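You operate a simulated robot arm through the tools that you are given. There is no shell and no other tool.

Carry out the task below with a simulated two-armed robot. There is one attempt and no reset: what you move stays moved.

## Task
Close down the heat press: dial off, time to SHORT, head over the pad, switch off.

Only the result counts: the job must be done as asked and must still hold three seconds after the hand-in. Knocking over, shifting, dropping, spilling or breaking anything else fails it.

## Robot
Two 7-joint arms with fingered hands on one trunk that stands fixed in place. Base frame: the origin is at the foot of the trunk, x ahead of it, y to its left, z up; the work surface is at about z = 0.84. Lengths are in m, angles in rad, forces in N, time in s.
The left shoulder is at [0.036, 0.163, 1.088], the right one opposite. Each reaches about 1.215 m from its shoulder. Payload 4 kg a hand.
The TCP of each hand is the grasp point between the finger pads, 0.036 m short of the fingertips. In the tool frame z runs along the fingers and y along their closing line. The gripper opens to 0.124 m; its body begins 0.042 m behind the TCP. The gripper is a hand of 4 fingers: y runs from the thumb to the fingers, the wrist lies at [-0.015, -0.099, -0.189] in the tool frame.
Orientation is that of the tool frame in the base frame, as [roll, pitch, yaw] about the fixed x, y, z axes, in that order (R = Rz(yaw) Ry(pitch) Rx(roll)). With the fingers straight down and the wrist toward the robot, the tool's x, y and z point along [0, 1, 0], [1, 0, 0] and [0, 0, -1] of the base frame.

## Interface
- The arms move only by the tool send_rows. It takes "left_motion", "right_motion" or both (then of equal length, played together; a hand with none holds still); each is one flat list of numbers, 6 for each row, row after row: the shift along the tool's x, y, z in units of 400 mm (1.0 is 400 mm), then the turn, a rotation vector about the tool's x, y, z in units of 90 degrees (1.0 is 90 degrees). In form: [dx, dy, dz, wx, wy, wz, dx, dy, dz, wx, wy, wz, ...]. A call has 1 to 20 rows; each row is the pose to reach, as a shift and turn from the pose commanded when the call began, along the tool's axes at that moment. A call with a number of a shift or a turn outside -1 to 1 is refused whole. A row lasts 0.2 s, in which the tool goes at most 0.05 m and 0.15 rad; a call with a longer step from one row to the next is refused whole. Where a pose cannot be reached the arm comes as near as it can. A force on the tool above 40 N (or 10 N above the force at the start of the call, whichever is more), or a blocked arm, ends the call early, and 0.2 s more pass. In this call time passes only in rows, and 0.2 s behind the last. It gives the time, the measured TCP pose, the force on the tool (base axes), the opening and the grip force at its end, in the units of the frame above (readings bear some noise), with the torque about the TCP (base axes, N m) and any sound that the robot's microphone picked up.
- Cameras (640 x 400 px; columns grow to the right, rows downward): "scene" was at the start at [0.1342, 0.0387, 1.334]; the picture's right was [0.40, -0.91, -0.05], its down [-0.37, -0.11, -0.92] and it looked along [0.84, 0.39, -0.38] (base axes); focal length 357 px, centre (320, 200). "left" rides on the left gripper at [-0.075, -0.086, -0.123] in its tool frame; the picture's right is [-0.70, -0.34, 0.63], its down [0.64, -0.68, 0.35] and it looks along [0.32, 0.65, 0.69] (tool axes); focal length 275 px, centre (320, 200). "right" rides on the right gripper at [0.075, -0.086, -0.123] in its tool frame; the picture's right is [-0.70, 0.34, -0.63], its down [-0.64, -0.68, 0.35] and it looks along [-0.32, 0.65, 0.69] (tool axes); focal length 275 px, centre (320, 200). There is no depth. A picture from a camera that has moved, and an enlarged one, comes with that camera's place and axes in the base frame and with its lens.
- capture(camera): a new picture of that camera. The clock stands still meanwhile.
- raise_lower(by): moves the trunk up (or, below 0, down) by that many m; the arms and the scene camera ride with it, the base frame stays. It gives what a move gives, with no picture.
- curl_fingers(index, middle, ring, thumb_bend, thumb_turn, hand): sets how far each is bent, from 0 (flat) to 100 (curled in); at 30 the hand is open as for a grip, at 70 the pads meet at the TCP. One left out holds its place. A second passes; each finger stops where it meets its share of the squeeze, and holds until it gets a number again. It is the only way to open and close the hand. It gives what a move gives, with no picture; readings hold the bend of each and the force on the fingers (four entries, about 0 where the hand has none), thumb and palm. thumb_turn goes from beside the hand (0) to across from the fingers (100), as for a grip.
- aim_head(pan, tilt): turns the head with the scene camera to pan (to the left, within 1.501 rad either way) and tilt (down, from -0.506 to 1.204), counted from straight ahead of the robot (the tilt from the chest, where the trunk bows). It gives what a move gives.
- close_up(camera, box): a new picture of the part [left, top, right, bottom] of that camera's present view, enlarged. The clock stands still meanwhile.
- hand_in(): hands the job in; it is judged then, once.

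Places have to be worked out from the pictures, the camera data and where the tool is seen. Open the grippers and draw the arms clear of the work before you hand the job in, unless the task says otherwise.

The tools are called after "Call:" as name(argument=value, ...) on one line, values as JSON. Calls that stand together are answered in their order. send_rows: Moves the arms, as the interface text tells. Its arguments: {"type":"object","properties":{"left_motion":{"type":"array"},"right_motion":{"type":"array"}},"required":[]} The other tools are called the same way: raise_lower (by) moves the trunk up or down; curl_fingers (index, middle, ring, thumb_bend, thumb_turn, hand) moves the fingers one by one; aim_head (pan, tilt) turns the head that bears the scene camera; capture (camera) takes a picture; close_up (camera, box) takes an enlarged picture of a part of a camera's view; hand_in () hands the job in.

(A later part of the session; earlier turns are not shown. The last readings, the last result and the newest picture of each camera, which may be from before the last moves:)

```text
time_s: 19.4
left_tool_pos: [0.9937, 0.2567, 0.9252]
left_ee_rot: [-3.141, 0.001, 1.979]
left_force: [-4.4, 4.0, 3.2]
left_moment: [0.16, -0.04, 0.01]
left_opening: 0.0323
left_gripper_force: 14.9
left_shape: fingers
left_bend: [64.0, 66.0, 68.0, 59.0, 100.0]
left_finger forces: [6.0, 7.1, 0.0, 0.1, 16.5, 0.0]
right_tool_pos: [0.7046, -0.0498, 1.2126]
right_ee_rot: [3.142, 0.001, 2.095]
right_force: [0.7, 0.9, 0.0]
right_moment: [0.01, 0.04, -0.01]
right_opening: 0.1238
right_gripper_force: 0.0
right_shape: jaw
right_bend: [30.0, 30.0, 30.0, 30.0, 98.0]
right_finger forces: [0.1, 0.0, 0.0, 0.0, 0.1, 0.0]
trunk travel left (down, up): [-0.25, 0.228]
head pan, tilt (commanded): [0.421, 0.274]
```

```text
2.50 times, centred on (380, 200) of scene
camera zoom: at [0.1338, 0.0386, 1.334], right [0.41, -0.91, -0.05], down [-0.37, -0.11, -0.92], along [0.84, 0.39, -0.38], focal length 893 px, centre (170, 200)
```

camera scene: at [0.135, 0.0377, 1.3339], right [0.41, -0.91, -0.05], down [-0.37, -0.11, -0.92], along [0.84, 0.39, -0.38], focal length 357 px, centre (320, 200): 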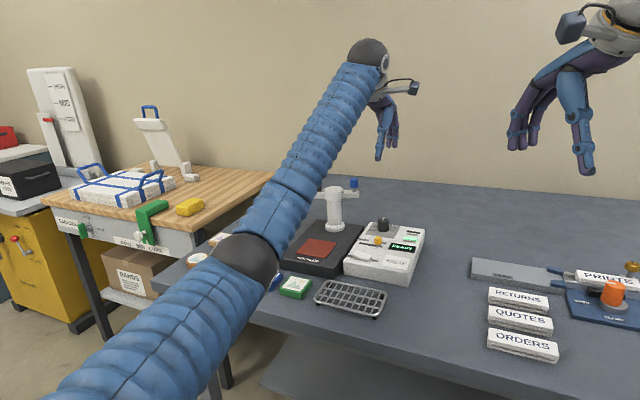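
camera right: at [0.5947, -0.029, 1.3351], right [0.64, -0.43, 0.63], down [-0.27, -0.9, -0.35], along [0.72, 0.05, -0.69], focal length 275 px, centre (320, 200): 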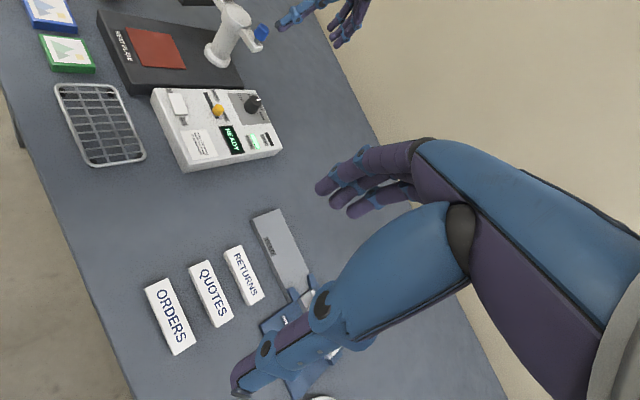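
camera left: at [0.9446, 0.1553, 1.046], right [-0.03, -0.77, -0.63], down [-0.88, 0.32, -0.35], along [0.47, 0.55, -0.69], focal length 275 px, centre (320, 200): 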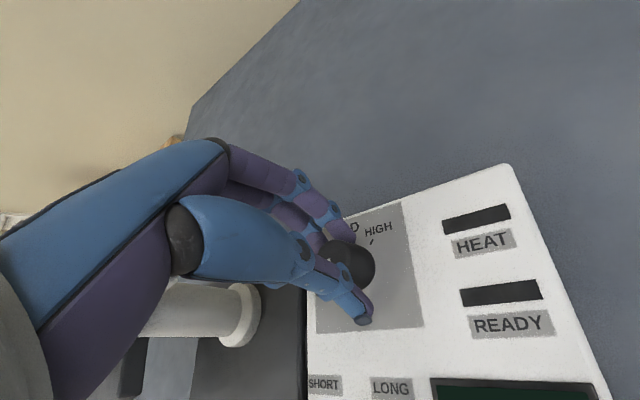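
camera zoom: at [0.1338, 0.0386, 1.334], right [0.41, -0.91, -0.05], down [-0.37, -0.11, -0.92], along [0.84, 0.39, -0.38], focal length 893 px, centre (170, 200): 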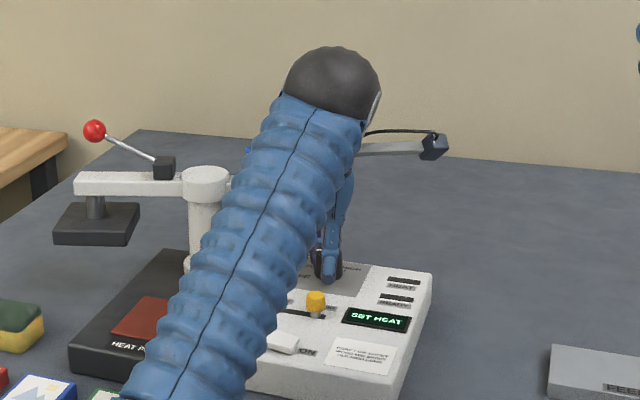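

The display now says SET HEAT and both lamps are dark, so the dial reads as off. I'll open, lift straight up and check the pointer.

Call:
curl_fingers(hand="left", index=46, middle=46, ring=46, thumb_bend=46)

Call:
send_rows(left_motion=[0, 0, -0.08, 0, 0, 0, 0, 0, -0.18, 0, 0, 0, 0, 0, -0.28, 0, 0, 0, 0, 0, -0.38, 0, 0, 0, 0, 0, -0.48, 0, 0, 0])

Call:
close_up(camera="right", box=[180, 50, 300, 140])

Call:
capture(camera="left")

```text
time_s: 20.4
left_tool_pos: [0.9945, 0.2568, 0.9243]
left_ee_rot: [3.141, 0.0, 1.976]
left_force: [0.2, 0.9, -0.6]
left_moment: [0.01, -0.01, 0.02]
left_opening: 0.0738
left_gripper_force: 0.0
left_shape: fingers
left_bend: [46.0, 46.0, 46.0, 46.0, 100.0]
left_finger forces: [0.0, 0.1, 0.1, 0.1, 0.0, 0.1]
right_tool_pos: [0.7056, -0.0496, 1.2144]
right_ee_rot: [-3.141, 0.001, 2.094]
right_force: [0.4, 0.2, 0.0]
right_moment: [-0.01, 0.0, 0.02]
right_opening: 0.1235
right_gripper_force: 0.1
right_shape: jaw
right_bend: [30.0, 30.0, 30.0, 30.0, 98.0]
right_finger forces: [0.0, 0.1, 0.0, 0.0, 0.1, 0.1]
trunk travel left (down, up): [-0.25, 0.228]
head pan, tilt (commanded): [0.421, 0.274]
```

```text
time_s: 21.6
left_tool_pos: [0.9937, 0.2564, 1.1142]
left_ee_rot: [3.141, -0.001, 1.978]
left_force: [0.2, 0.2, 0.4]
left_moment: [0.06, -0.04, -0.05]
left_opening: 0.0743
left_gripper_force: 0.0
left_shape: fingers
left_bend: [46.0, 46.0, 46.0, 46.0, 100.0]
left_finger forces: [0.0, 0.0, 0.0, 0.0, 0.0, 0.0]
right_tool_pos: [0.7051, -0.0502, 1.2143]
right_ee_rot: [-3.142, 0.0, 2.095]
right_force: [-0.5, -0.1, -0.1]
right_moment: [0.01, 0.02, 0.03]
right_opening: 0.1238
right_gripper_force: 0.1
right_shape: jaw
right_bend: [30.0, 30.0, 30.0, 30.0, 98.0]
right_finger forces: [0.0, 0.1, 0.1, 0.1, 0.0, 0.0]
trunk travel left (down, up): [-0.25, 0.228]
head pan, tilt (commanded): [0.421, 0.274]
```

```text
4.44 times, centred on (240, 95) of right
camera zoom: at [0.5931, -0.029, 1.3362], right [0.64, -0.44, 0.63], down [-0.27, -0.9, -0.35], along [0.72, 0.05, -0.69], focal length 1224 px, centre (676, 667)
```

zoom: 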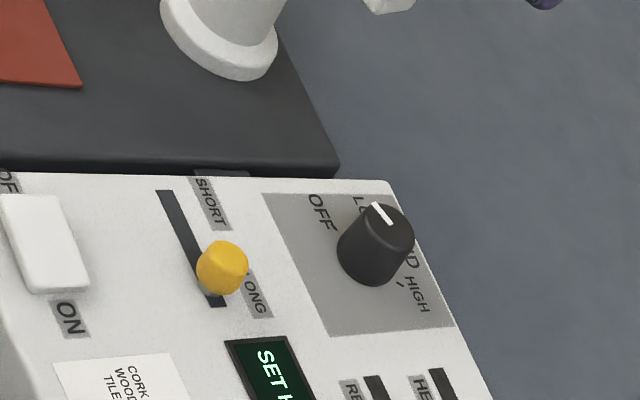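

```text
taken
camera left: at [0.9445, 0.1545, 1.2367], right [-0.03, -0.77, -0.63], down [-0.88, 0.32, -0.35], along [0.47, 0.55, -0.69], focal length 275 px, centre (320, 200)
```

left: 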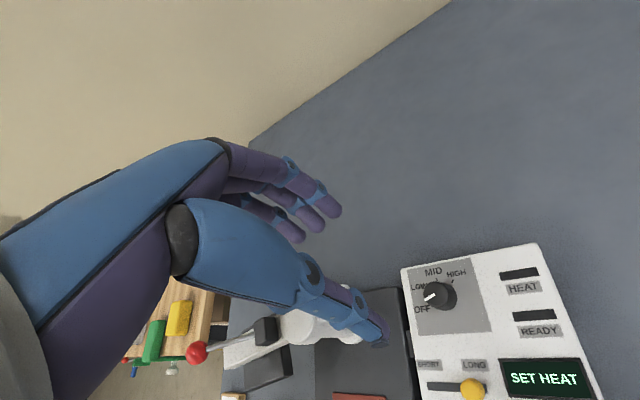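

Call:
close_up(camera="left", box=[395, 250, 495, 340])

Call:
close_up(camera="right", box=[230, 80, 270, 110])

```text
4.44 times, centred on (445, 295) of left
camera zoom: at [0.9445, 0.1545, 1.2367], right [-0.03, -0.77, -0.63], down [-0.88, 0.32, -0.35], along [0.47, 0.55, -0.69], focal length 1224 px, centre (-236, -222)
```

zoom: 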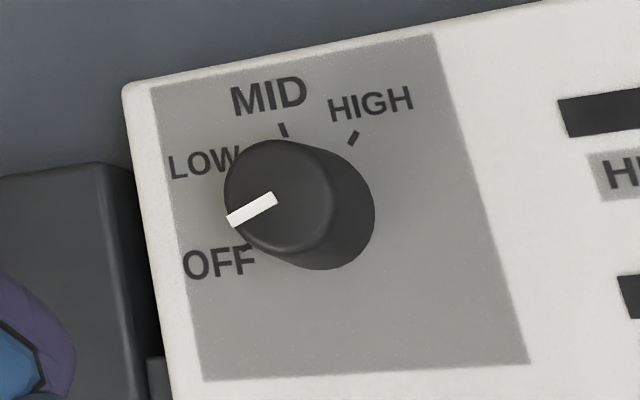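

```text
13.33 times, centred on (250, 95) of right
camera zoom: at [0.5931, -0.029, 1.3362], right [0.64, -0.44, 0.63], down [-0.27, -0.9, -0.35], along [0.72, 0.05, -0.69], focal length 3670 px, centre (1253, 1600)
```

zoom: 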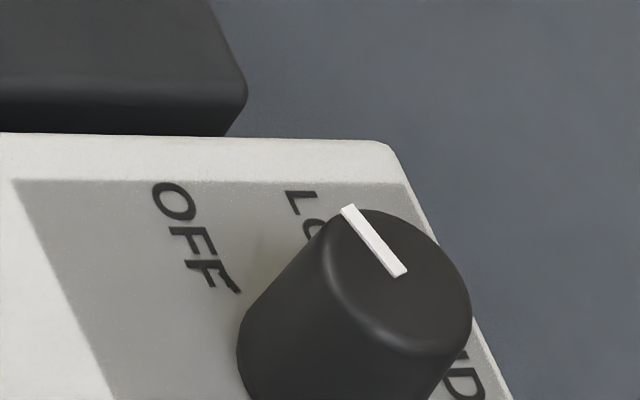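

The pointer measures about 110° while the OFF tick is about 115°; the machine already treats it as off, but I'll regrip once more for a small nudge of about 7°.

Call:
send_rows(left_motion=[0, 0, 0.1, 0, 0, 0.08, 0, 0, 0.2, 0, 0, 0.16, 0, 0, 0.3, 0, 0, 0.24, 0, 0, 0.4, 0, 0, 0.26, 0, 0, 0.48, 0, 0, 0.26])

Call:
curl_fingers(hand="left", index=71, middle=71, ring=68, thumb_bend=64)

Call:
send_rows(left_motion=[0, 0, 0, 0, 0, -0.04, 0, 0, 0, 0, 0, -0.08])

Call:
curl_fingers(hand="left", index=46, middle=46, ring=46, thumb_bend=46)

Call:
send_rows(left_motion=[0, 0, -0.08, 0, 0, 0, 0, 0, -0.18, 0, 0, 0, 0, 0, -0.28, 0, 0, 0, 0, 0, -0.38, 0, 0, 0, 0, 0, -0.48, 0, 0, 0])

Call:
close_up(camera="right", box=[230, 80, 270, 110])

Call:
capture(camera="left")

```text
time_s: 22.8
left_tool_pos: [0.9943, 0.2562, 0.9211]
left_ee_rot: [-3.142, -0.001, 1.571]
left_force: [-0.6, 0.2, 0.4]
left_moment: [0.01, 0.04, -0.03]
left_opening: 0.0743
left_gripper_force: 0.1
left_shape: fingers
left_bend: [46.0, 46.0, 46.0, 46.0, 100.0]
left_finger forces: [0.0, 0.0, 0.0, 0.1, 0.0, 0.0]
right_tool_pos: [0.7072, -0.0505, 1.2125]
right_ee_rot: [-3.141, 0.0, 2.093]
right_force: [0.0, 0.7, -0.4]
right_moment: [0.01, -0.02, 0.01]
right_opening: 0.1237
right_gripper_force: 0.1
right_shape: jaw
right_bend: [30.0, 30.0, 30.0, 30.0, 98.0]
right_finger forces: [0.0, 0.1, 0.1, 0.0, 0.1, 0.0]
trunk travel left (down, up): [-0.25, 0.228]
head pan, tilt (commanded): [0.421, 0.274]
```

```text
time_s: 23.8
left_tool_pos: [0.9933, 0.2564, 0.9226]
left_ee_rot: [3.14, -0.001, 1.569]
left_force: [0.0, -0.9, 5.9]
left_moment: [-0.01, -0.17, -0.03]
left_opening: 0.0317
left_gripper_force: 15.4
left_shape: fingers
left_bend: [64.0, 65.0, 68.0, 59.0, 100.0]
left_finger forces: [7.2, 7.4, 0.0, 0.0, 16.1, 0.0]
right_tool_pos: [0.7055, -0.0494, 1.2125]
right_ee_rot: [3.141, 0.0, 2.093]
right_force: [0.0, 0.4, -0.6]
right_moment: [-0.01, -0.02, 0.02]
right_opening: 0.1238
right_gripper_force: 0.1
right_shape: jaw
right_bend: [30.0, 30.0, 30.0, 30.0, 98.0]
right_finger forces: [0.0, 0.0, 0.0, 0.1, 0.1, 0.0]
trunk travel left (down, up): [-0.25, 0.228]
head pan, tilt (commanded): [0.421, 0.274]
```

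```text
time_s: 24.4
left_tool_pos: [0.9938, 0.2566, 0.9235]
left_ee_rot: [3.141, 0.0, 1.696]
left_force: [1.2, -2.7, 8.2]
left_moment: [-0.12, -0.19, -0.13]
left_opening: 0.0316
left_gripper_force: 15.8
left_shape: fingers
left_bend: [64.0, 65.0, 68.0, 59.0, 100.0]
left_finger forces: [8.1, 7.7, 0.1, 0.1, 16.0, 0.0]
right_tool_pos: [0.706, -0.0513, 1.2129]
right_ee_rot: [-3.141, 0.0, 2.093]
right_force: [-0.8, -0.3, -0.9]
right_moment: [0.0, 0.0, -0.02]
right_opening: 0.1239
right_gripper_force: 0.1
right_shape: jaw
right_bend: [30.0, 30.0, 30.0, 30.0, 98.0]
right_finger forces: [0.0, 0.0, 0.1, 0.0, 0.0, 0.0]
trunk travel left (down, up): [-0.25, 0.228]
head pan, tilt (commanded): [0.421, 0.274]
```

```text
time_s: 25.4
left_tool_pos: [0.9929, 0.2559, 0.9211]
left_ee_rot: [3.141, -0.001, 1.695]
left_force: [-0.6, 0.1, 0.7]
left_moment: [0.01, -0.02, -0.02]
left_opening: 0.0746
left_gripper_force: 1.0
left_shape: fingers
left_bend: [46.0, 46.0, 46.0, 46.0, 100.0]
left_finger forces: [0.0, 1.1, 0.0, 0.0, 0.0, 0.1]
right_tool_pos: [0.7066, -0.0506, 1.2121]
right_ee_rot: [3.141, 0.001, 2.095]
right_force: [0.4, 0.1, -0.2]
right_moment: [-0.02, 0.0, 0.03]
right_opening: 0.1236
right_gripper_force: 0.0
right_shape: jaw
right_bend: [30.0, 30.0, 30.0, 30.0, 98.0]
right_finger forces: [0.0, 0.1, 0.1, 0.0, 0.0, 0.0]
trunk travel left (down, up): [-0.25, 0.228]
head pan, tilt (commanded): [0.421, 0.274]
```

```text
time_s: 26.6
left_tool_pos: [0.9935, 0.2604, 1.1152]
left_ee_rot: [-3.141, 0.0, 1.694]
left_force: [-0.3, -0.2, -0.2]
left_moment: [0.01, -0.02, -0.03]
left_opening: 0.0745
left_gripper_force: 0.1
left_shape: fingers
left_bend: [46.0, 46.0, 46.0, 46.0, 100.0]
left_finger forces: [0.0, 0.0, 0.0, 0.0, 0.0, 0.0]
right_tool_pos: [0.7062, -0.0514, 1.2146]
right_ee_rot: [3.14, -0.003, 2.095]
right_force: [-0.2, -0.8, 1.0]
right_moment: [-0.01, 0.0, 0.0]
right_opening: 0.1235
right_gripper_force: 0.1
right_shape: jaw
right_bend: [30.0, 30.0, 30.0, 30.0, 98.0]
right_finger forces: [0.1, 0.0, 0.0, 0.0, 0.1, 0.0]
trunk travel left (down, up): [-0.25, 0.228]
head pan, tilt (commanded): [0.421, 0.274]
```

```text
13.33 times, centred on (250, 95) of right
camera zoom: at [0.5931, -0.0286, 1.3362], right [0.64, -0.43, 0.63], down [-0.27, -0.9, -0.35], along [0.72, 0.05, -0.69], focal length 3670 px, centre (1253, 1600)
```

zoom: 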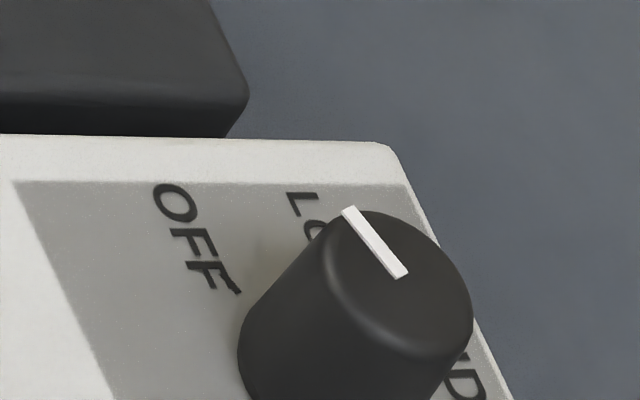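

```text
taken
camera left: at [0.9179, 0.1767, 1.2374], right [-0.25, -0.73, -0.63], down [-0.76, 0.56, -0.35], along [0.6, 0.39, -0.69], focal length 275 px, centre (320, 200)
```

left: 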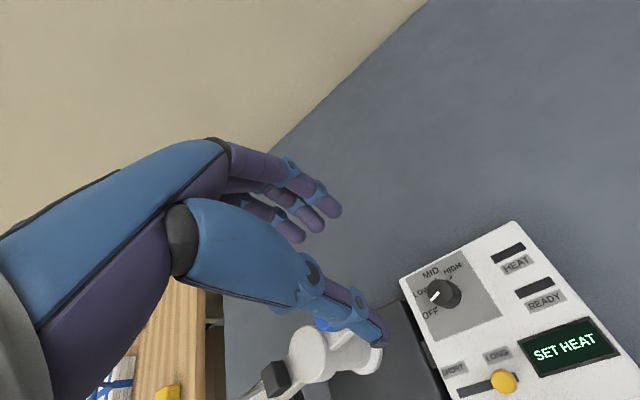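

The pointer did not budge and a reaction torque showed, so the dial is at its OFF stop. Next is the slider: I'll close the hand into a beak and bring it to the −y side of the yellow knob, still high.

Call:
curl_fingers(hand="left", index=68, middle=68, ring=68, thumb_bend=68)

Call:
send_rows(left_motion=[-0.04, -0.065, 0.06, 0, 0, 0.02, -0.075, -0.13, 0.12, 0, 0, 0.04, -0.11, -0.195, 0.19, 0, 0, 0.06, -0.149, -0.257, 0.25, 0, 0, 0.079])

Call:
capture(camera="left")

Call:
close_up(camera="right", box=[140, 0, 340, 180])

Call:
close_up(camera="scene", box=[320, 120, 440, 280])

```text
time_s: 27.6
left_tool_pos: [0.9944, 0.26, 1.1142]
left_ee_rot: [-3.141, 0.0, 1.694]
left_force: [0.0, -0.4, -0.1]
left_moment: [-0.01, -0.01, 0.0]
left_opening: 0.0076
left_gripper_force: 0.0
left_shape: fingers
left_bend: [68.0, 68.0, 68.0, 68.0, 100.0]
left_finger forces: [0.1, 0.1, 0.0, 0.1, 0.0, 0.0]
right_tool_pos: [0.7062, -0.0494, 1.2133]
right_ee_rot: [3.141, -0.001, 2.095]
right_force: [0.2, -0.1, -0.4]
right_moment: [-0.02, 0.0, -0.01]
right_opening: 0.1237
right_gripper_force: 0.0
right_shape: jaw
right_bend: [30.0, 30.0, 30.0, 30.0, 98.0]
right_finger forces: [0.1, 0.0, 0.0, 0.1, 0.0, 0.1]
trunk travel left (down, up): [-0.25, 0.228]
head pan, tilt (commanded): [0.421, 0.274]
```

```text
time_s: 28.6
left_tool_pos: [0.8995, 0.1885, 1.0135]
left_ee_rot: [-3.141, 0.001, 1.57]
left_force: [-0.1, -0.9, 0.7]
left_moment: [0.03, 0.03, 0.01]
left_opening: 0.0076
left_gripper_force: 0.1
left_shape: fingers
left_bend: [68.0, 68.0, 68.0, 68.0, 100.0]
left_finger forces: [0.0, 0.0, 0.0, 0.0, 0.0, 0.0]
right_tool_pos: [0.7057, -0.0508, 1.2134]
right_ee_rot: [-3.141, 0.0, 2.093]
right_force: [-0.4, -0.2, -1.3]
right_moment: [0.02, 0.0, -0.01]
right_opening: 0.1238
right_gripper_force: 0.1
right_shape: jaw
right_bend: [30.0, 30.0, 30.0, 30.0, 98.0]
right_finger forces: [0.0, 0.0, 0.0, 0.1, 0.0, 0.1]
trunk travel left (down, up): [-0.25, 0.228]
head pan, tilt (commanded): [0.421, 0.274]
```

```text
taken
camera left: at [0.8134, 0.1149, 1.1354], right [-0.34, -0.7, -0.63], down [-0.68, 0.65, -0.35], along [0.65, 0.32, -0.69], focal length 275 px, centre (320, 200)
```

left: 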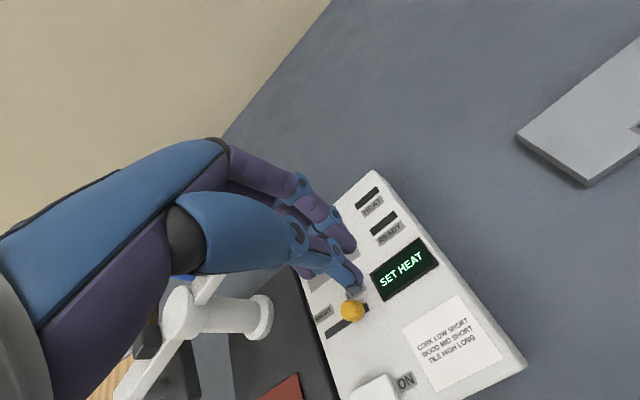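

```text
2.22 times, centred on (240, 90) of right
camera zoom: at [0.594, -0.0287, 1.3355], right [0.64, -0.44, 0.63], down [-0.27, -0.9, -0.35], along [0.72, 0.05, -0.69], focal length 612 px, centre (498, 444)
```

zoom: 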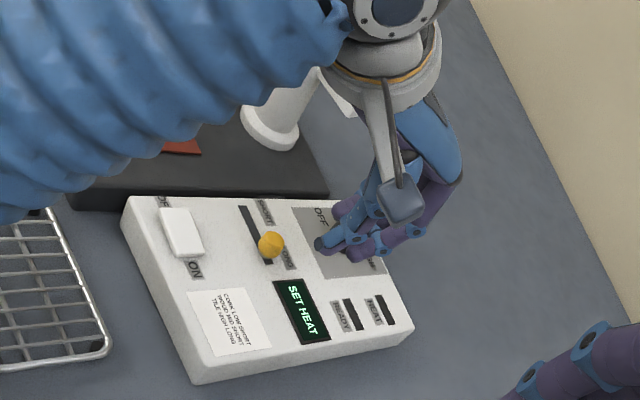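

```text
2.50 times, centred on (380, 200) of scene
camera zoom: at [0.1344, 0.0382, 1.3339], right [0.4, -0.91, -0.05], down [-0.37, -0.11, -0.92], along [0.84, 0.39, -0.38], focal length 893 px, centre (170, 200)
```

zoom: 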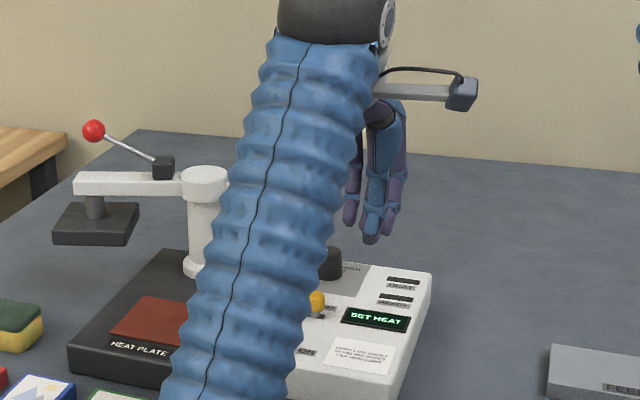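

The beak is above the panel on the −y side of the slider. I'll check the whole scene for elbow clearance before going down.

Call:
capture(camera="scene")

Call:
close_up(camera="left", box=[280, 180, 480, 340])

```text
taken
camera scene: at [0.1344, 0.0382, 1.3339], right [0.4, -0.91, -0.05], down [-0.37, -0.11, -0.92], along [0.84, 0.39, -0.38], focal length 357 px, centre (320, 200)
```

scene: 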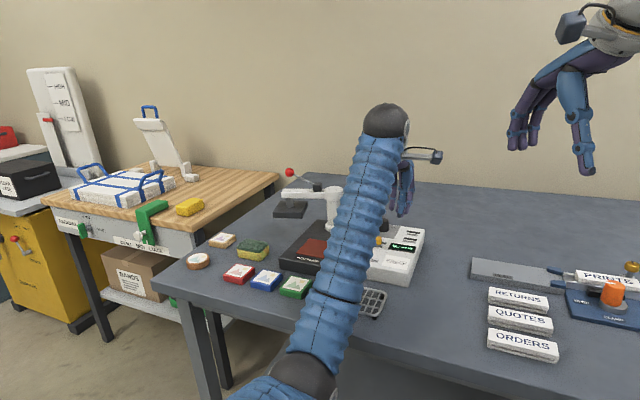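

```text
2.50 times, centred on (380, 260) of left
camera zoom: at [0.8134, 0.1149, 1.1354], right [-0.34, -0.7, -0.63], down [-0.68, 0.65, -0.35], along [0.65, 0.32, -0.69], focal length 688 px, centre (170, 50)
```

zoom: 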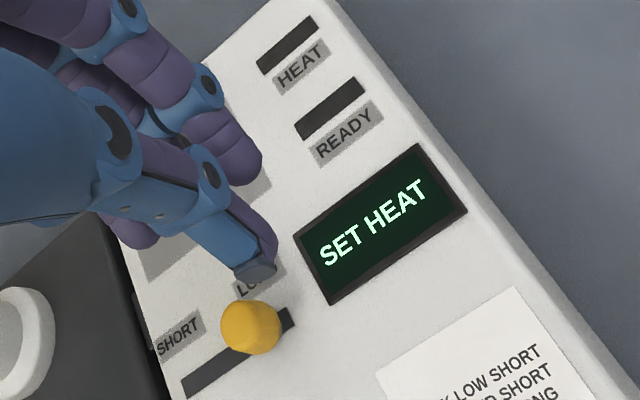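

The elbow hangs in front of the table edge with clearance. The ring finger leads at about tool x = +0.03, so I'll back off 8 mm in −y and descend to about z = 0.926 beside the slider knob.

Call:
send_rows(left_motion=[-0.015, 0, 0.07, 0, 0, 0, -0.02, 0, 0.14, 0, 0, 0, -0.02, 0, 0.19, 0, 0, 0, -0.02, 0, 0.218, 0, 0, 0])

Call:
close_up(camera="right", box=[160, 60, 280, 150])

Call:
capture(camera="left")

```text
time_s: 29.6
left_tool_pos: [0.8991, 0.1768, 0.9247]
left_ee_rot: [3.141, 0.0, 1.57]
left_force: [0.6, 0.0, -0.2]
left_moment: [0.01, -0.01, 0.02]
left_opening: 0.0078
left_gripper_force: 0.1
left_shape: fingers
left_bend: [68.0, 68.0, 68.0, 68.0, 100.0]
left_finger forces: [0.1, 0.0, 0.1, 0.0, 0.0, 0.0]
right_tool_pos: [0.7073, -0.0498, 1.2141]
right_ee_rot: [3.141, 0.0, 2.095]
right_force: [-0.6, 0.1, 0.4]
right_moment: [-0.04, 0.01, 0.01]
right_opening: 0.1238
right_gripper_force: 0.0
right_shape: jaw
right_bend: [30.0, 30.0, 30.0, 30.0, 98.0]
right_finger forces: [0.0, 0.0, 0.0, 0.0, 0.1, 0.0]
trunk travel left (down, up): [-0.25, 0.228]
head pan, tilt (commanded): [0.421, 0.274]
```

```text
4.44 times, centred on (220, 105) of right
camera zoom: at [0.5939, -0.0284, 1.3356], right [0.64, -0.43, 0.63], down [-0.27, -0.9, -0.35], along [0.72, 0.05, -0.69], focal length 1224 px, centre (764, 622)
```

zoom: 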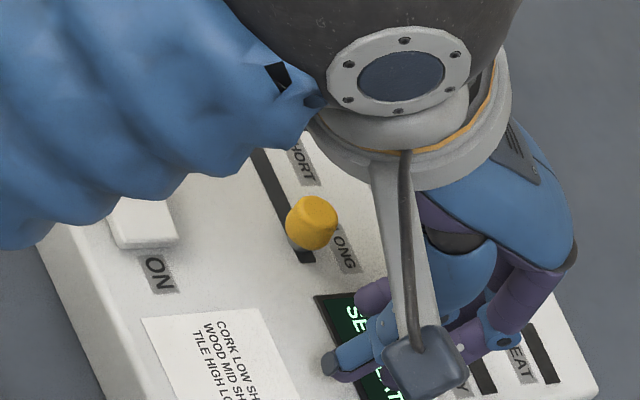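

```text
taken
camera left: at [0.8135, 0.1033, 1.0477], right [-0.34, -0.7, -0.63], down [-0.68, 0.64, -0.35], along [0.65, 0.32, -0.69], focal length 275 px, centre (320, 200)
```

left: 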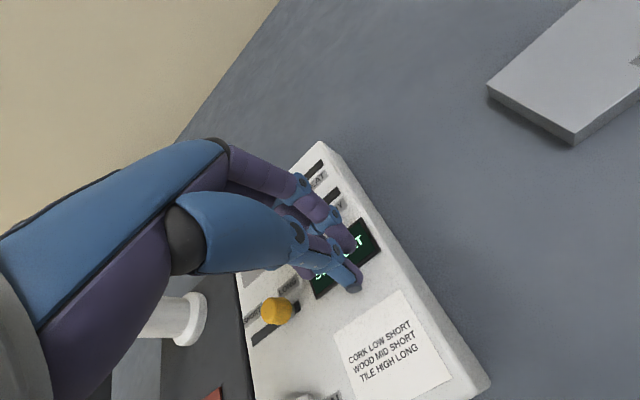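

The ring fingertip is at about (0.913, 0.204), roughly 1 cm too far in x compared with the knob at (0.904, 0.245). I'll shift back 9 mm in x and then push in +y.

Call:
send_rows(left_motion=[0.0, -0.0225, 0, 0, 0, 0, 0.03, -0.0225, 0, 0, 0, 0, 0.055, -0.0225, 0, 0, 0, 0, 0.08, -0.0225, 0, 0, 0, 0, 0.1, -0.0225, 0, 0, 0, 0])

Call:
close_up(camera="right", box=[160, 60, 280, 150])

Call:
close_up(camera="left", box=[220, 200, 420, 360])

```text
time_s: 30.8
left_tool_pos: [0.8895, 0.2172, 0.9282]
left_ee_rot: [3.141, 0.0, 1.571]
left_force: [0.4, 0.1, 0.6]
left_moment: [-0.01, -0.03, -0.01]
left_opening: 0.0077
left_gripper_force: 0.6
left_shape: fingers
left_bend: [68.0, 68.0, 68.0, 68.0, 100.0]
left_finger forces: [0.0, 0.0, 0.2, 0.0, 0.0, 0.1]
right_tool_pos: [0.7069, -0.0505, 1.2135]
right_ee_rot: [-3.14, 0.0, 2.095]
right_force: [-0.5, -1.0, 0.4]
right_moment: [0.02, 0.01, -0.01]
right_opening: 0.1238
right_gripper_force: 0.0
right_shape: jaw
right_bend: [30.0, 30.0, 30.0, 30.0, 98.0]
right_finger forces: [0.1, 0.0, 0.1, 0.0, 0.0, 0.0]
trunk travel left (down, up): [-0.25, 0.228]
head pan, tilt (commanded): [0.421, 0.274]
```

```text
4.44 times, centred on (220, 105) of right
camera zoom: at [0.5939, -0.0284, 1.3357], right [0.64, -0.43, 0.63], down [-0.27, -0.9, -0.35], along [0.72, 0.05, -0.69], focal length 1224 px, centre (764, 622)
```

zoom: 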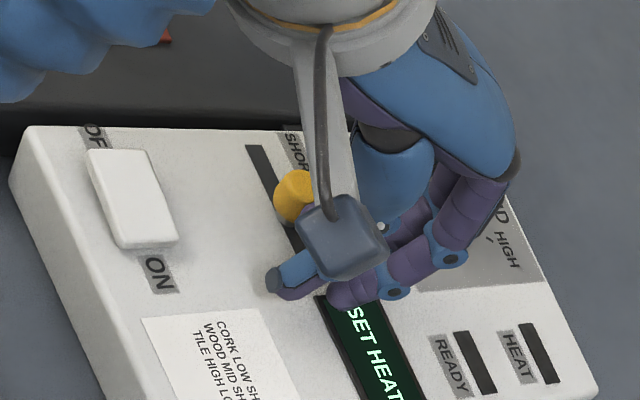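

```text
2.50 times, centred on (320, 280) of left
camera zoom: at [0.8046, 0.1429, 1.0498], right [-0.34, -0.7, -0.63], down [-0.68, 0.64, -0.35], along [0.65, 0.32, -0.69], focal length 688 px, centre (320, 0)
```

zoom: 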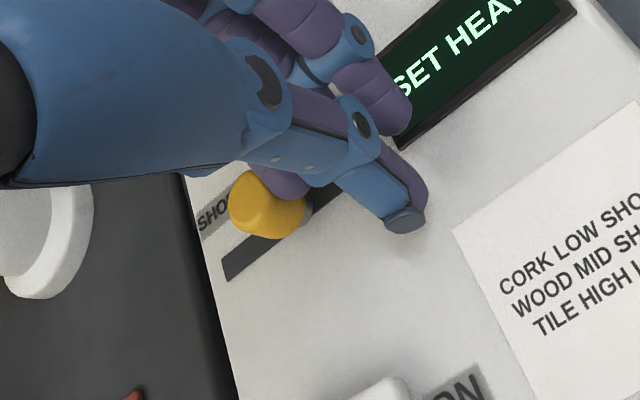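

The slider knob is being pushed and has reached about y = 0.257. I'll keep pushing another 2.8 cm toward SHORT.

Call:
send_rows(left_motion=[0.018, 0, 0, 0, 0, 0, 0.036, 0, 0, 0, 0, 0, 0.054, 0, 0, 0, 0, 0, 0.07, 0, 0, 0, 0, 0])

Call:
close_up(camera="right", box=[160, 60, 280, 150])

Call:
close_up(camera="left", box=[220, 200, 420, 360])

```text
time_s: 31.8
left_tool_pos: [0.8913, 0.2437, 0.9286]
left_ee_rot: [-3.141, 0.0, 1.57]
left_force: [0.1, 0.7, -0.2]
left_moment: [-0.02, 0.0, 0.01]
left_opening: 0.0077
left_gripper_force: 0.0
left_shape: fingers
left_bend: [68.0, 68.0, 68.0, 68.0, 100.0]
left_finger forces: [0.0, 0.0, 0.1, 0.1, 0.1, 0.0]
right_tool_pos: [0.706, -0.0495, 1.2128]
right_ee_rot: [3.141, 0.001, 2.095]
right_force: [0.6, 0.0, 0.1]
right_moment: [-0.01, 0.0, 0.03]
right_opening: 0.1239
right_gripper_force: 0.1
right_shape: jaw
right_bend: [30.0, 30.0, 30.0, 30.0, 98.0]
right_finger forces: [0.0, 0.1, 0.0, 0.0, 0.1, 0.0]
trunk travel left (down, up): [-0.25, 0.228]
head pan, tilt (commanded): [0.421, 0.274]
```

```text
4.44 times, centred on (220, 105) of right
camera zoom: at [0.5939, -0.0284, 1.3356], right [0.64, -0.43, 0.63], down [-0.27, -0.9, -0.35], along [0.72, 0.05, -0.69], focal length 1224 px, centre (764, 622)
```

zoom: 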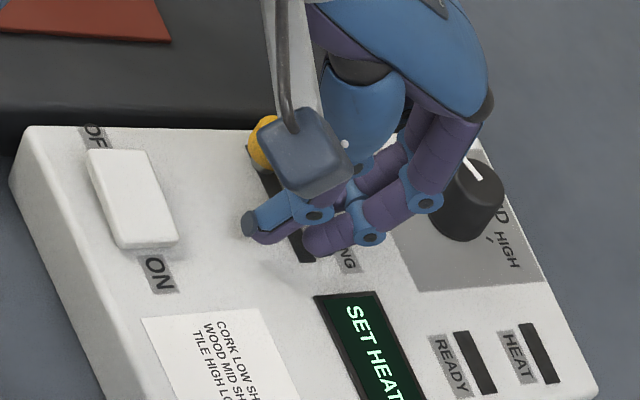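

```text
2.50 times, centred on (320, 280) of left
camera zoom: at [0.8053, 0.1698, 1.05], right [-0.34, -0.7, -0.63], down [-0.68, 0.64, -0.35], along [0.65, 0.32, -0.69], focal length 688 px, centre (320, 0)
```

zoom: 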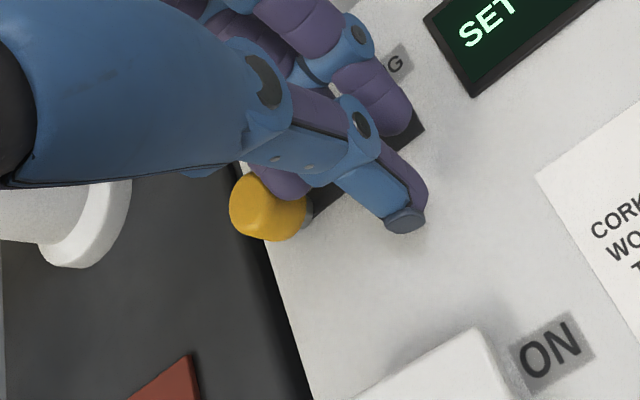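

The knob is now near the SHORT end with no stop force yet. I'll push a few more millimetres until I feel the end stop.

Call:
send_rows(left_motion=[0.006, 0, 0, 0, 0, 0, 0.012, 0, 0, 0, 0, 0, 0.018, 0, 0, 0, 0, 0])

Call:
close_up(camera="left", box=[220, 200, 420, 360])

```text
time_s: 32.6
left_tool_pos: [0.889, 0.2494, 0.9275]
left_ee_rot: [-3.141, -0.001, 1.567]
left_force: [0.4, -22.7, 1.7]
left_moment: [-0.66, -0.06, -0.33]
left_opening: 0.0076
left_gripper_force: 11.4
left_shape: fingers
left_bend: [68.0, 68.0, 68.0, 68.0, 100.0]
left_finger forces: [0.0, 0.1, 23.6, 0.0, 0.1, 0.0]
right_tool_pos: [0.7055, -0.0529, 1.2136]
right_ee_rot: [-3.142, -0.002, 2.093]
right_force: [0.1, 0.5, -0.2]
right_moment: [0.01, 0.03, -0.01]
right_opening: 0.1238
right_gripper_force: 0.0
right_shape: jaw
right_bend: [30.0, 30.0, 30.0, 30.0, 98.0]
right_finger forces: [0.0, 0.0, 0.1, 0.1, 0.0, 0.0]
trunk travel left (down, up): [-0.25, 0.228]
head pan, tilt (commanded): [0.421, 0.274]
```

```text
2.50 times, centred on (320, 280) of left
camera zoom: at [0.804, 0.1745, 1.0504], right [-0.34, -0.7, -0.63], down [-0.68, 0.65, -0.35], along [0.65, 0.31, -0.69], focal length 688 px, centre (320, 0)
```

zoom: 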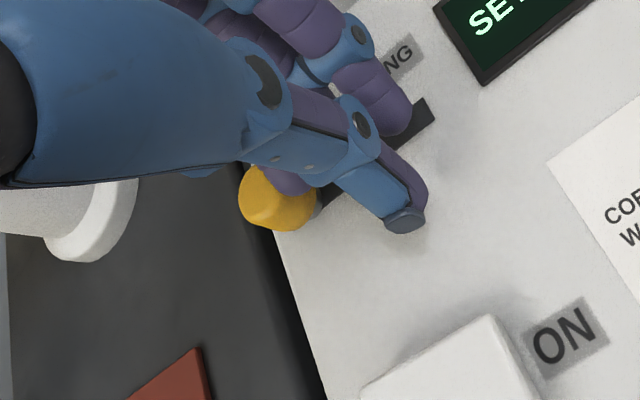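

The end stop pushed back with about 23 N, so the slider is at SHORT. I'll back off in −y and rise clear.

Call:
send_rows(left_motion=[-0.04, 0, 0, 0, 0, 0, -0.08, 0, 0, 0, 0, 0, -0.09, 0, -0.1, 0, 0, 0, -0.09, 0, -0.2, 0, 0, 0, -0.09, 0, -0.3, 0, 0, 0, -0.09, 0, -0.42, 0, 0, 0, -0.09, 0, -0.53, 0, 0, 0])

Call:
close_up(camera="right", box=[140, 0, 340, 180])

Call:
capture(camera="left")

```text
time_s: 34.2
left_tool_pos: [0.8934, 0.2167, 1.1413]
left_ee_rot: [3.141, 0.0, 1.571]
left_force: [-0.3, -0.6, -0.8]
left_moment: [0.05, -0.05, 0.0]
left_opening: 0.0078
left_gripper_force: 0.0
left_shape: fingers
left_bend: [68.0, 68.0, 68.0, 68.0, 100.0]
left_finger forces: [0.0, 0.0, 0.0, 0.0, 0.0, 0.0]
right_tool_pos: [0.7042, -0.0511, 1.2131]
right_ee_rot: [3.141, 0.001, 2.095]
right_force: [0.0, 0.0, -1.0]
right_moment: [0.0, -0.01, -0.02]
right_opening: 0.1241
right_gripper_force: 0.0
right_shape: jaw
right_bend: [30.0, 30.0, 30.0, 30.0, 98.0]
right_finger forces: [0.0, 0.0, 0.1, 0.0, 0.0, 0.0]
trunk travel left (down, up): [-0.25, 0.228]
head pan, tilt (commanded): [0.421, 0.274]
```

```text
2.22 times, centred on (240, 90) of right
camera zoom: at [0.5931, -0.0289, 1.3362], right [0.64, -0.44, 0.63], down [-0.27, -0.9, -0.35], along [0.72, 0.05, -0.69], focal length 612 px, centre (498, 444)
```

zoom: 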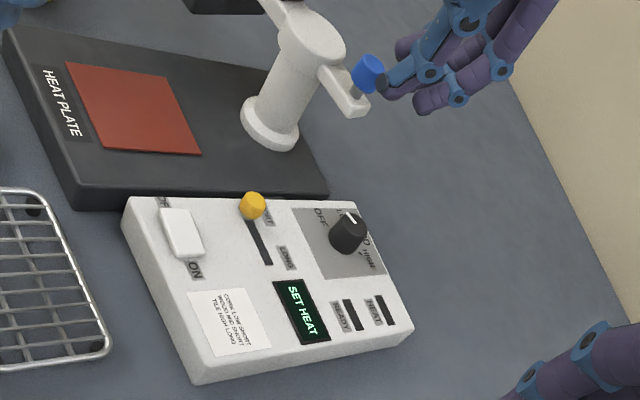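

```text
taken
camera left: at [0.8074, 0.1432, 1.264], right [-0.34, -0.7, -0.63], down [-0.68, 0.64, -0.35], along [0.65, 0.32, -0.69], focal length 275 px, centre (320, 200)
```

left: 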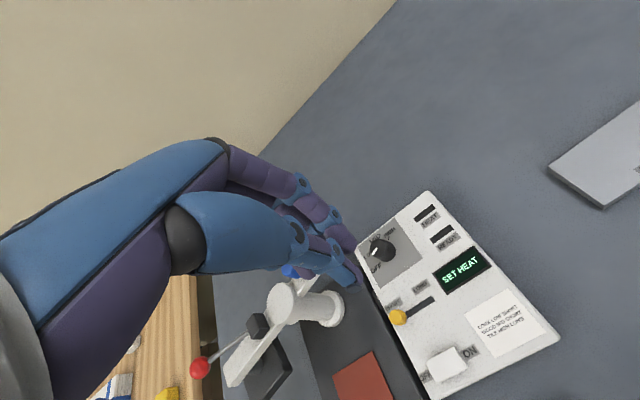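

The slider now sits at SHORT and the dial at OFF. Next I'll measure the press arm geometry before planning the swing.

Call:
close_up(camera="left", box=[180, 250, 380, 400])

Call:
close_up(camera="scene", box=[260, 150, 440, 300])

```text
2.67 times, centred on (280, 325) of left
camera zoom: at [0.8074, 0.1432, 1.264], right [-0.34, -0.7, -0.63], down [-0.68, 0.64, -0.35], along [0.65, 0.32, -0.69], focal length 734 px, centre (427, -133)
```

zoom: 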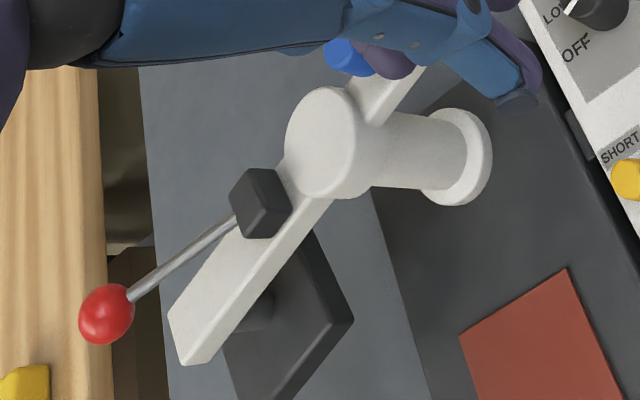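

```text
2.67 times, centred on (350, 225) of scene
camera zoom: at [0.1336, 0.038, 1.3342], right [0.4, -0.91, -0.05], down [-0.37, -0.11, -0.92], along [0.84, 0.39, -0.38], focal length 953 px, centre (240, 133)
```

zoom: 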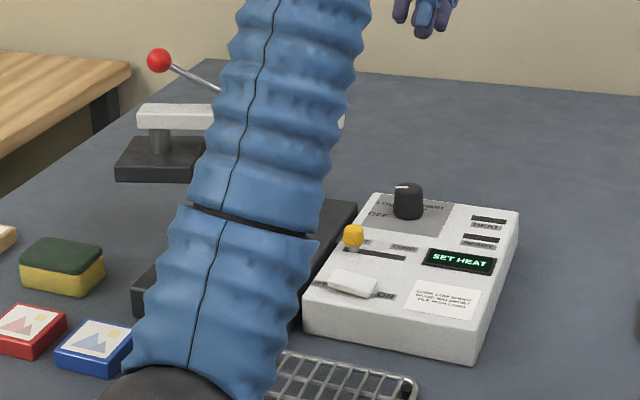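

The arm's far end is at about (0.934, 0.519), the post axis near (0.976, 0.388), the blue knob near (1.00, 0.34, 1.0), so the arm must swing about 70° counter-clockwise. I'll open the left hand and hover over the blue knob, which looks like the swing handle, to measure it closely.

Call:
send_rows(left_motion=[0.05, 0.05, -0.04, 0, 0, 0, 0.12, 0.1, -0.075, 0, 0, 0, 0.19, 0.16, -0.075, 0, 0, 0, 0.25, 0.215, -0.075, 0, 0, 0, 0.308, 0.2665, -0.075, 0, 0, 0])

Call:
curl_fingers(hand="left", index=44, middle=44, ring=44, thumb_bend=44)

Call:
capture(camera="left")

Call:
close_up(camera="right", box=[140, 0, 340, 180])

Call:
capture(camera="scene")

```text
time_s: 35.4
left_tool_pos: [0.9987, 0.3409, 1.1717]
left_ee_rot: [3.14, 0.001, 1.571]
left_force: [0.1, 0.4, -0.2]
left_moment: [-0.01, 0.01, -0.01]
left_opening: 0.0076
left_gripper_force: 0.0
left_shape: fingers
left_bend: [68.0, 68.0, 68.0, 68.0, 100.0]
left_finger forces: [0.0, 0.0, 0.0, 0.0, 0.1, 0.0]
right_tool_pos: [0.7059, -0.0488, 1.2127]
right_ee_rot: [3.14, 0.001, 2.092]
right_force: [0.3, -0.5, -0.3]
right_moment: [0.01, 0.01, -0.03]
right_opening: 0.1237
right_gripper_force: 0.0
right_shape: jaw
right_bend: [30.0, 30.0, 30.0, 30.0, 98.0]
right_finger forces: [0.0, 0.0, 0.0, 0.1, 0.0, 0.0]
trunk travel left (down, up): [-0.25, 0.228]
head pan, tilt (commanded): [0.421, 0.274]
```

```text
time_s: 36.4
left_tool_pos: [0.9984, 0.3397, 1.1709]
left_ee_rot: [-3.141, 0.0, 1.571]
left_force: [0.2, 1.1, -0.7]
left_moment: [-0.01, -0.01, 0.02]
left_opening: 0.0801
left_gripper_force: 0.0
left_shape: fingers
left_bend: [44.0, 44.0, 44.0, 44.0, 99.0]
left_finger forces: [0.0, 0.0, 0.0, 0.0, 0.0, 0.1]
right_tool_pos: [0.706, -0.0496, 1.2124]
right_ee_rot: [-3.141, -0.001, 2.094]
right_force: [-0.7, 0.0, -0.3]
right_moment: [0.05, 0.03, -0.03]
right_opening: 0.1238
right_gripper_force: 0.0
right_shape: jaw
right_bend: [30.0, 30.0, 30.0, 30.0, 98.0]
right_finger forces: [0.1, 0.1, 0.1, 0.0, 0.0, 0.0]
trunk travel left (down, up): [-0.25, 0.228]
head pan, tilt (commanded): [0.421, 0.274]
```

```text
taken
camera left: at [0.912, 0.2658, 1.2936], right [-0.34, -0.7, -0.63], down [-0.68, 0.64, -0.35], along [0.65, 0.32, -0.69], focal length 275 px, centre (320, 200)
```

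left: 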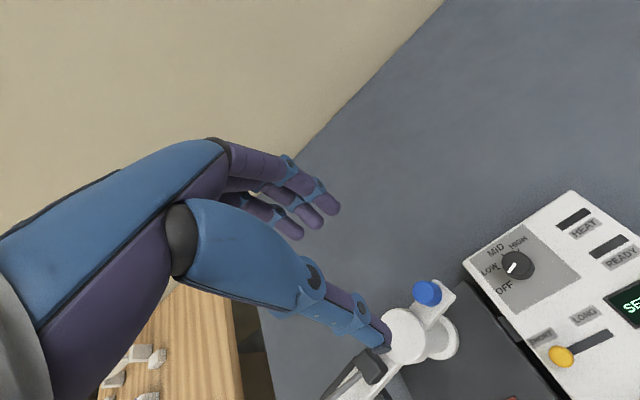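

```text
2.22 times, centred on (240, 90) of right
camera zoom: at [0.5939, -0.0285, 1.3356], right [0.64, -0.43, 0.63], down [-0.27, -0.9, -0.35], along [0.72, 0.05, -0.69], focal length 612 px, centre (498, 444)
```

zoom: 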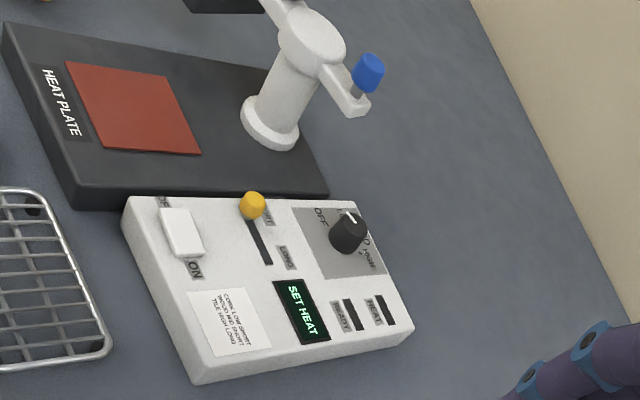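

```text
taken
camera scene: at [0.1343, 0.0385, 1.334], right [0.4, -0.91, -0.05], down [-0.37, -0.11, -0.92], along [0.84, 0.39, -0.38], focal length 357 px, centre (320, 200)
```

scene: 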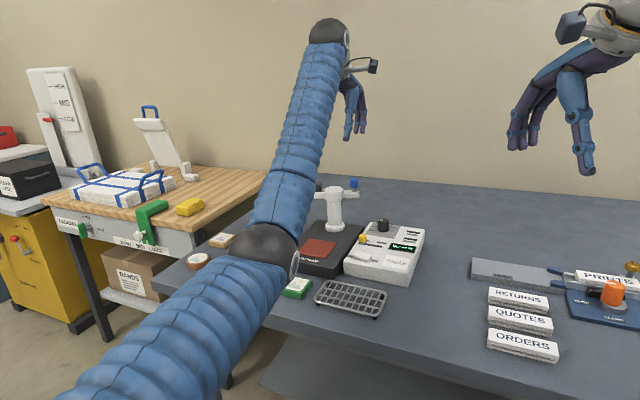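

The left camera has a clear view of the blue knob and post. I'll zoom in for a precise fix.

Call:
close_up(camera="left", box=[370, 265, 490, 365])

Call:
close_up(camera="right", box=[210, 0, 290, 70])

Call:
close_up(camera="scene", box=[310, 165, 370, 215])

```text
4.00 times, centred on (430, 315) of left
camera zoom: at [0.912, 0.2658, 1.2936], right [-0.34, -0.7, -0.63], down [-0.68, 0.64, -0.35], along [0.65, 0.32, -0.69], focal length 1101 px, centre (-120, -260)
```

zoom: 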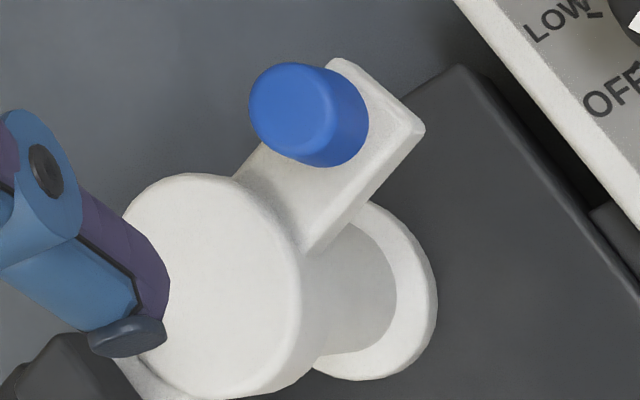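

```text
5.71 times, centred on (250, 35) of right
camera zoom: at [0.5939, -0.0285, 1.3356], right [0.64, -0.43, 0.63], down [-0.27, -0.9, -0.35], along [0.72, 0.05, -0.69], focal length 1573 px, centre (720, 1143)
```

zoom: 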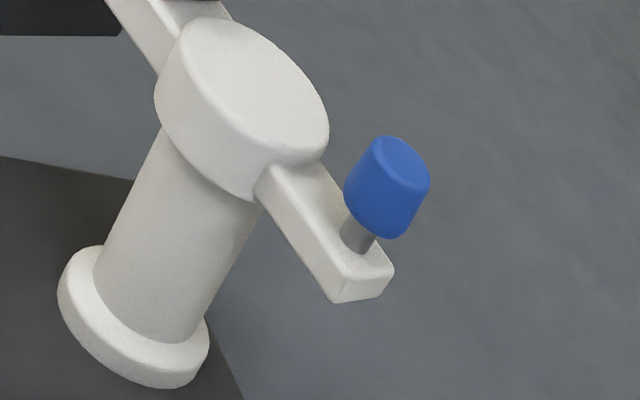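

```text
8.00 times, centred on (340, 190) of scene
camera zoom: at [0.1343, 0.0385, 1.334], right [0.4, -0.91, -0.05], down [-0.37, -0.11, -0.92], along [0.84, 0.39, -0.38], focal length 2858 px, centre (160, 280)
```

zoom: 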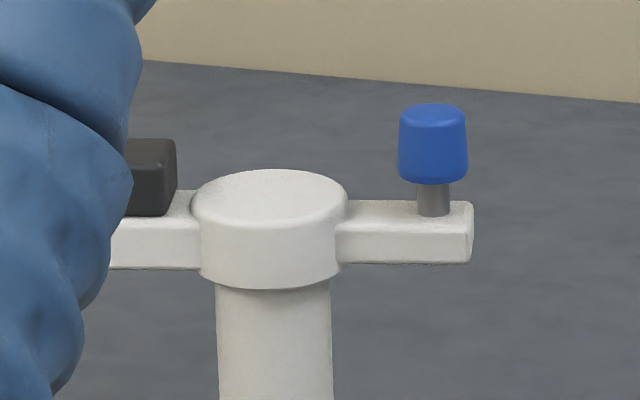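

The three views agree on the post axis at (0.973, 0.3885), with the blue knob near (0.990, 0.337), top at z ≈ 1.02 and radius ≈ 0.011. I'll yaw to 60° and lower to tips just above the knob to check alignment.

Call:
send_rows(left_motion=[-0.003, -0.006, 0.05, 0, 0, 0.084, -0.006, -0.012, 0.1, 0, 0, 0.168, -0.009, -0.018, 0.15, 0, 0, 0.252, -0.009, -0.0225, 0.2, 0, 0, 0.333])

Call:
capture(camera="left")

Call:
close_up(camera="right", box=[200, 0, 320, 90])

Call:
close_up(camera="scene", box=[300, 120, 400, 220])

```text
time_s: 37.4
left_tool_pos: [0.9895, 0.3362, 1.0879]
left_ee_rot: [-3.14, -0.001, 1.045]
left_force: [0.6, 0.0, 0.1]
left_moment: [0.0, -0.02, -0.03]
left_opening: 0.0805
left_gripper_force: 0.2
left_shape: fingers
left_bend: [44.0, 44.0, 44.0, 44.0, 99.0]
left_finger forces: [0.1, 0.0, 0.0, 0.0, 0.2, 0.0]
right_tool_pos: [0.707, -0.0498, 1.2117]
right_ee_rot: [-3.139, -0.001, 2.094]
right_force: [0.2, -0.3, 1.0]
right_moment: [-0.02, -0.02, 0.01]
right_opening: 0.1237
right_gripper_force: 0.0
right_shape: jaw
right_bend: [30.0, 30.0, 30.0, 30.0, 98.0]
right_finger forces: [0.0, 0.1, 0.1, 0.0, 0.0, 0.0]
trunk travel left (down, up): [-0.25, 0.228]
head pan, tilt (commanded): [0.421, 0.274]
```

```text
taken
camera left: at [0.877, 0.3153, 1.2114], right [-0.64, -0.43, -0.63], down [-0.27, 0.9, -0.35], along [0.72, -0.05, -0.69], focal length 275 px, centre (320, 200)
```

left: 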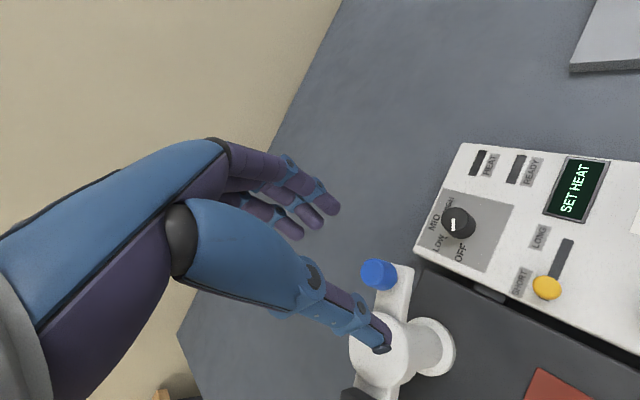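

```text
4.44 times, centred on (260, 45) of right
camera zoom: at [0.5944, -0.0282, 1.3353], right [0.64, -0.43, 0.63], down [-0.27, -0.9, -0.35], along [0.72, 0.05, -0.69], focal length 1224 px, centre (587, 889)
```

zoom: 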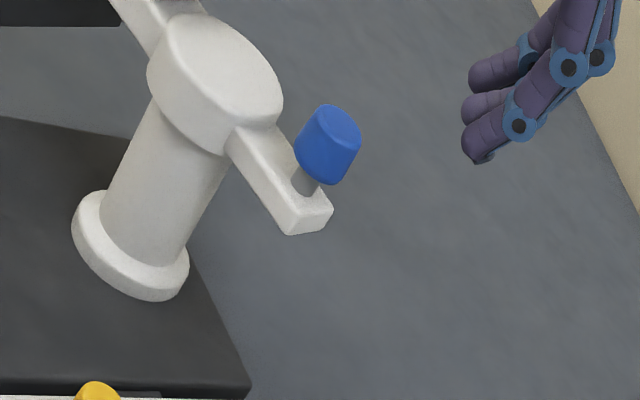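

```text
4.00 times, centred on (350, 170) of scene
camera zoom: at [0.1348, 0.0388, 1.3338], right [0.4, -0.91, -0.05], down [-0.37, -0.11, -0.92], along [0.84, 0.39, -0.38], focal length 1429 px, centre (200, 320)
```

zoom: 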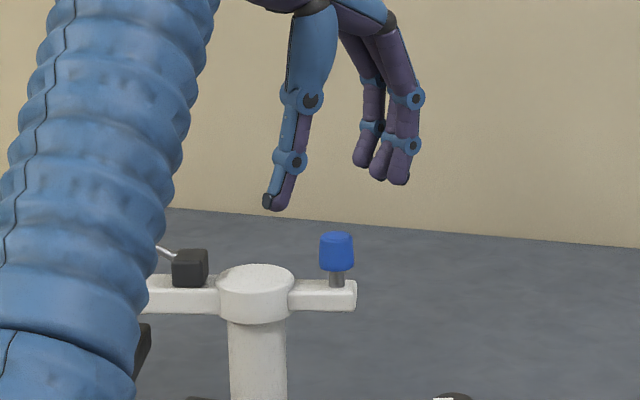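

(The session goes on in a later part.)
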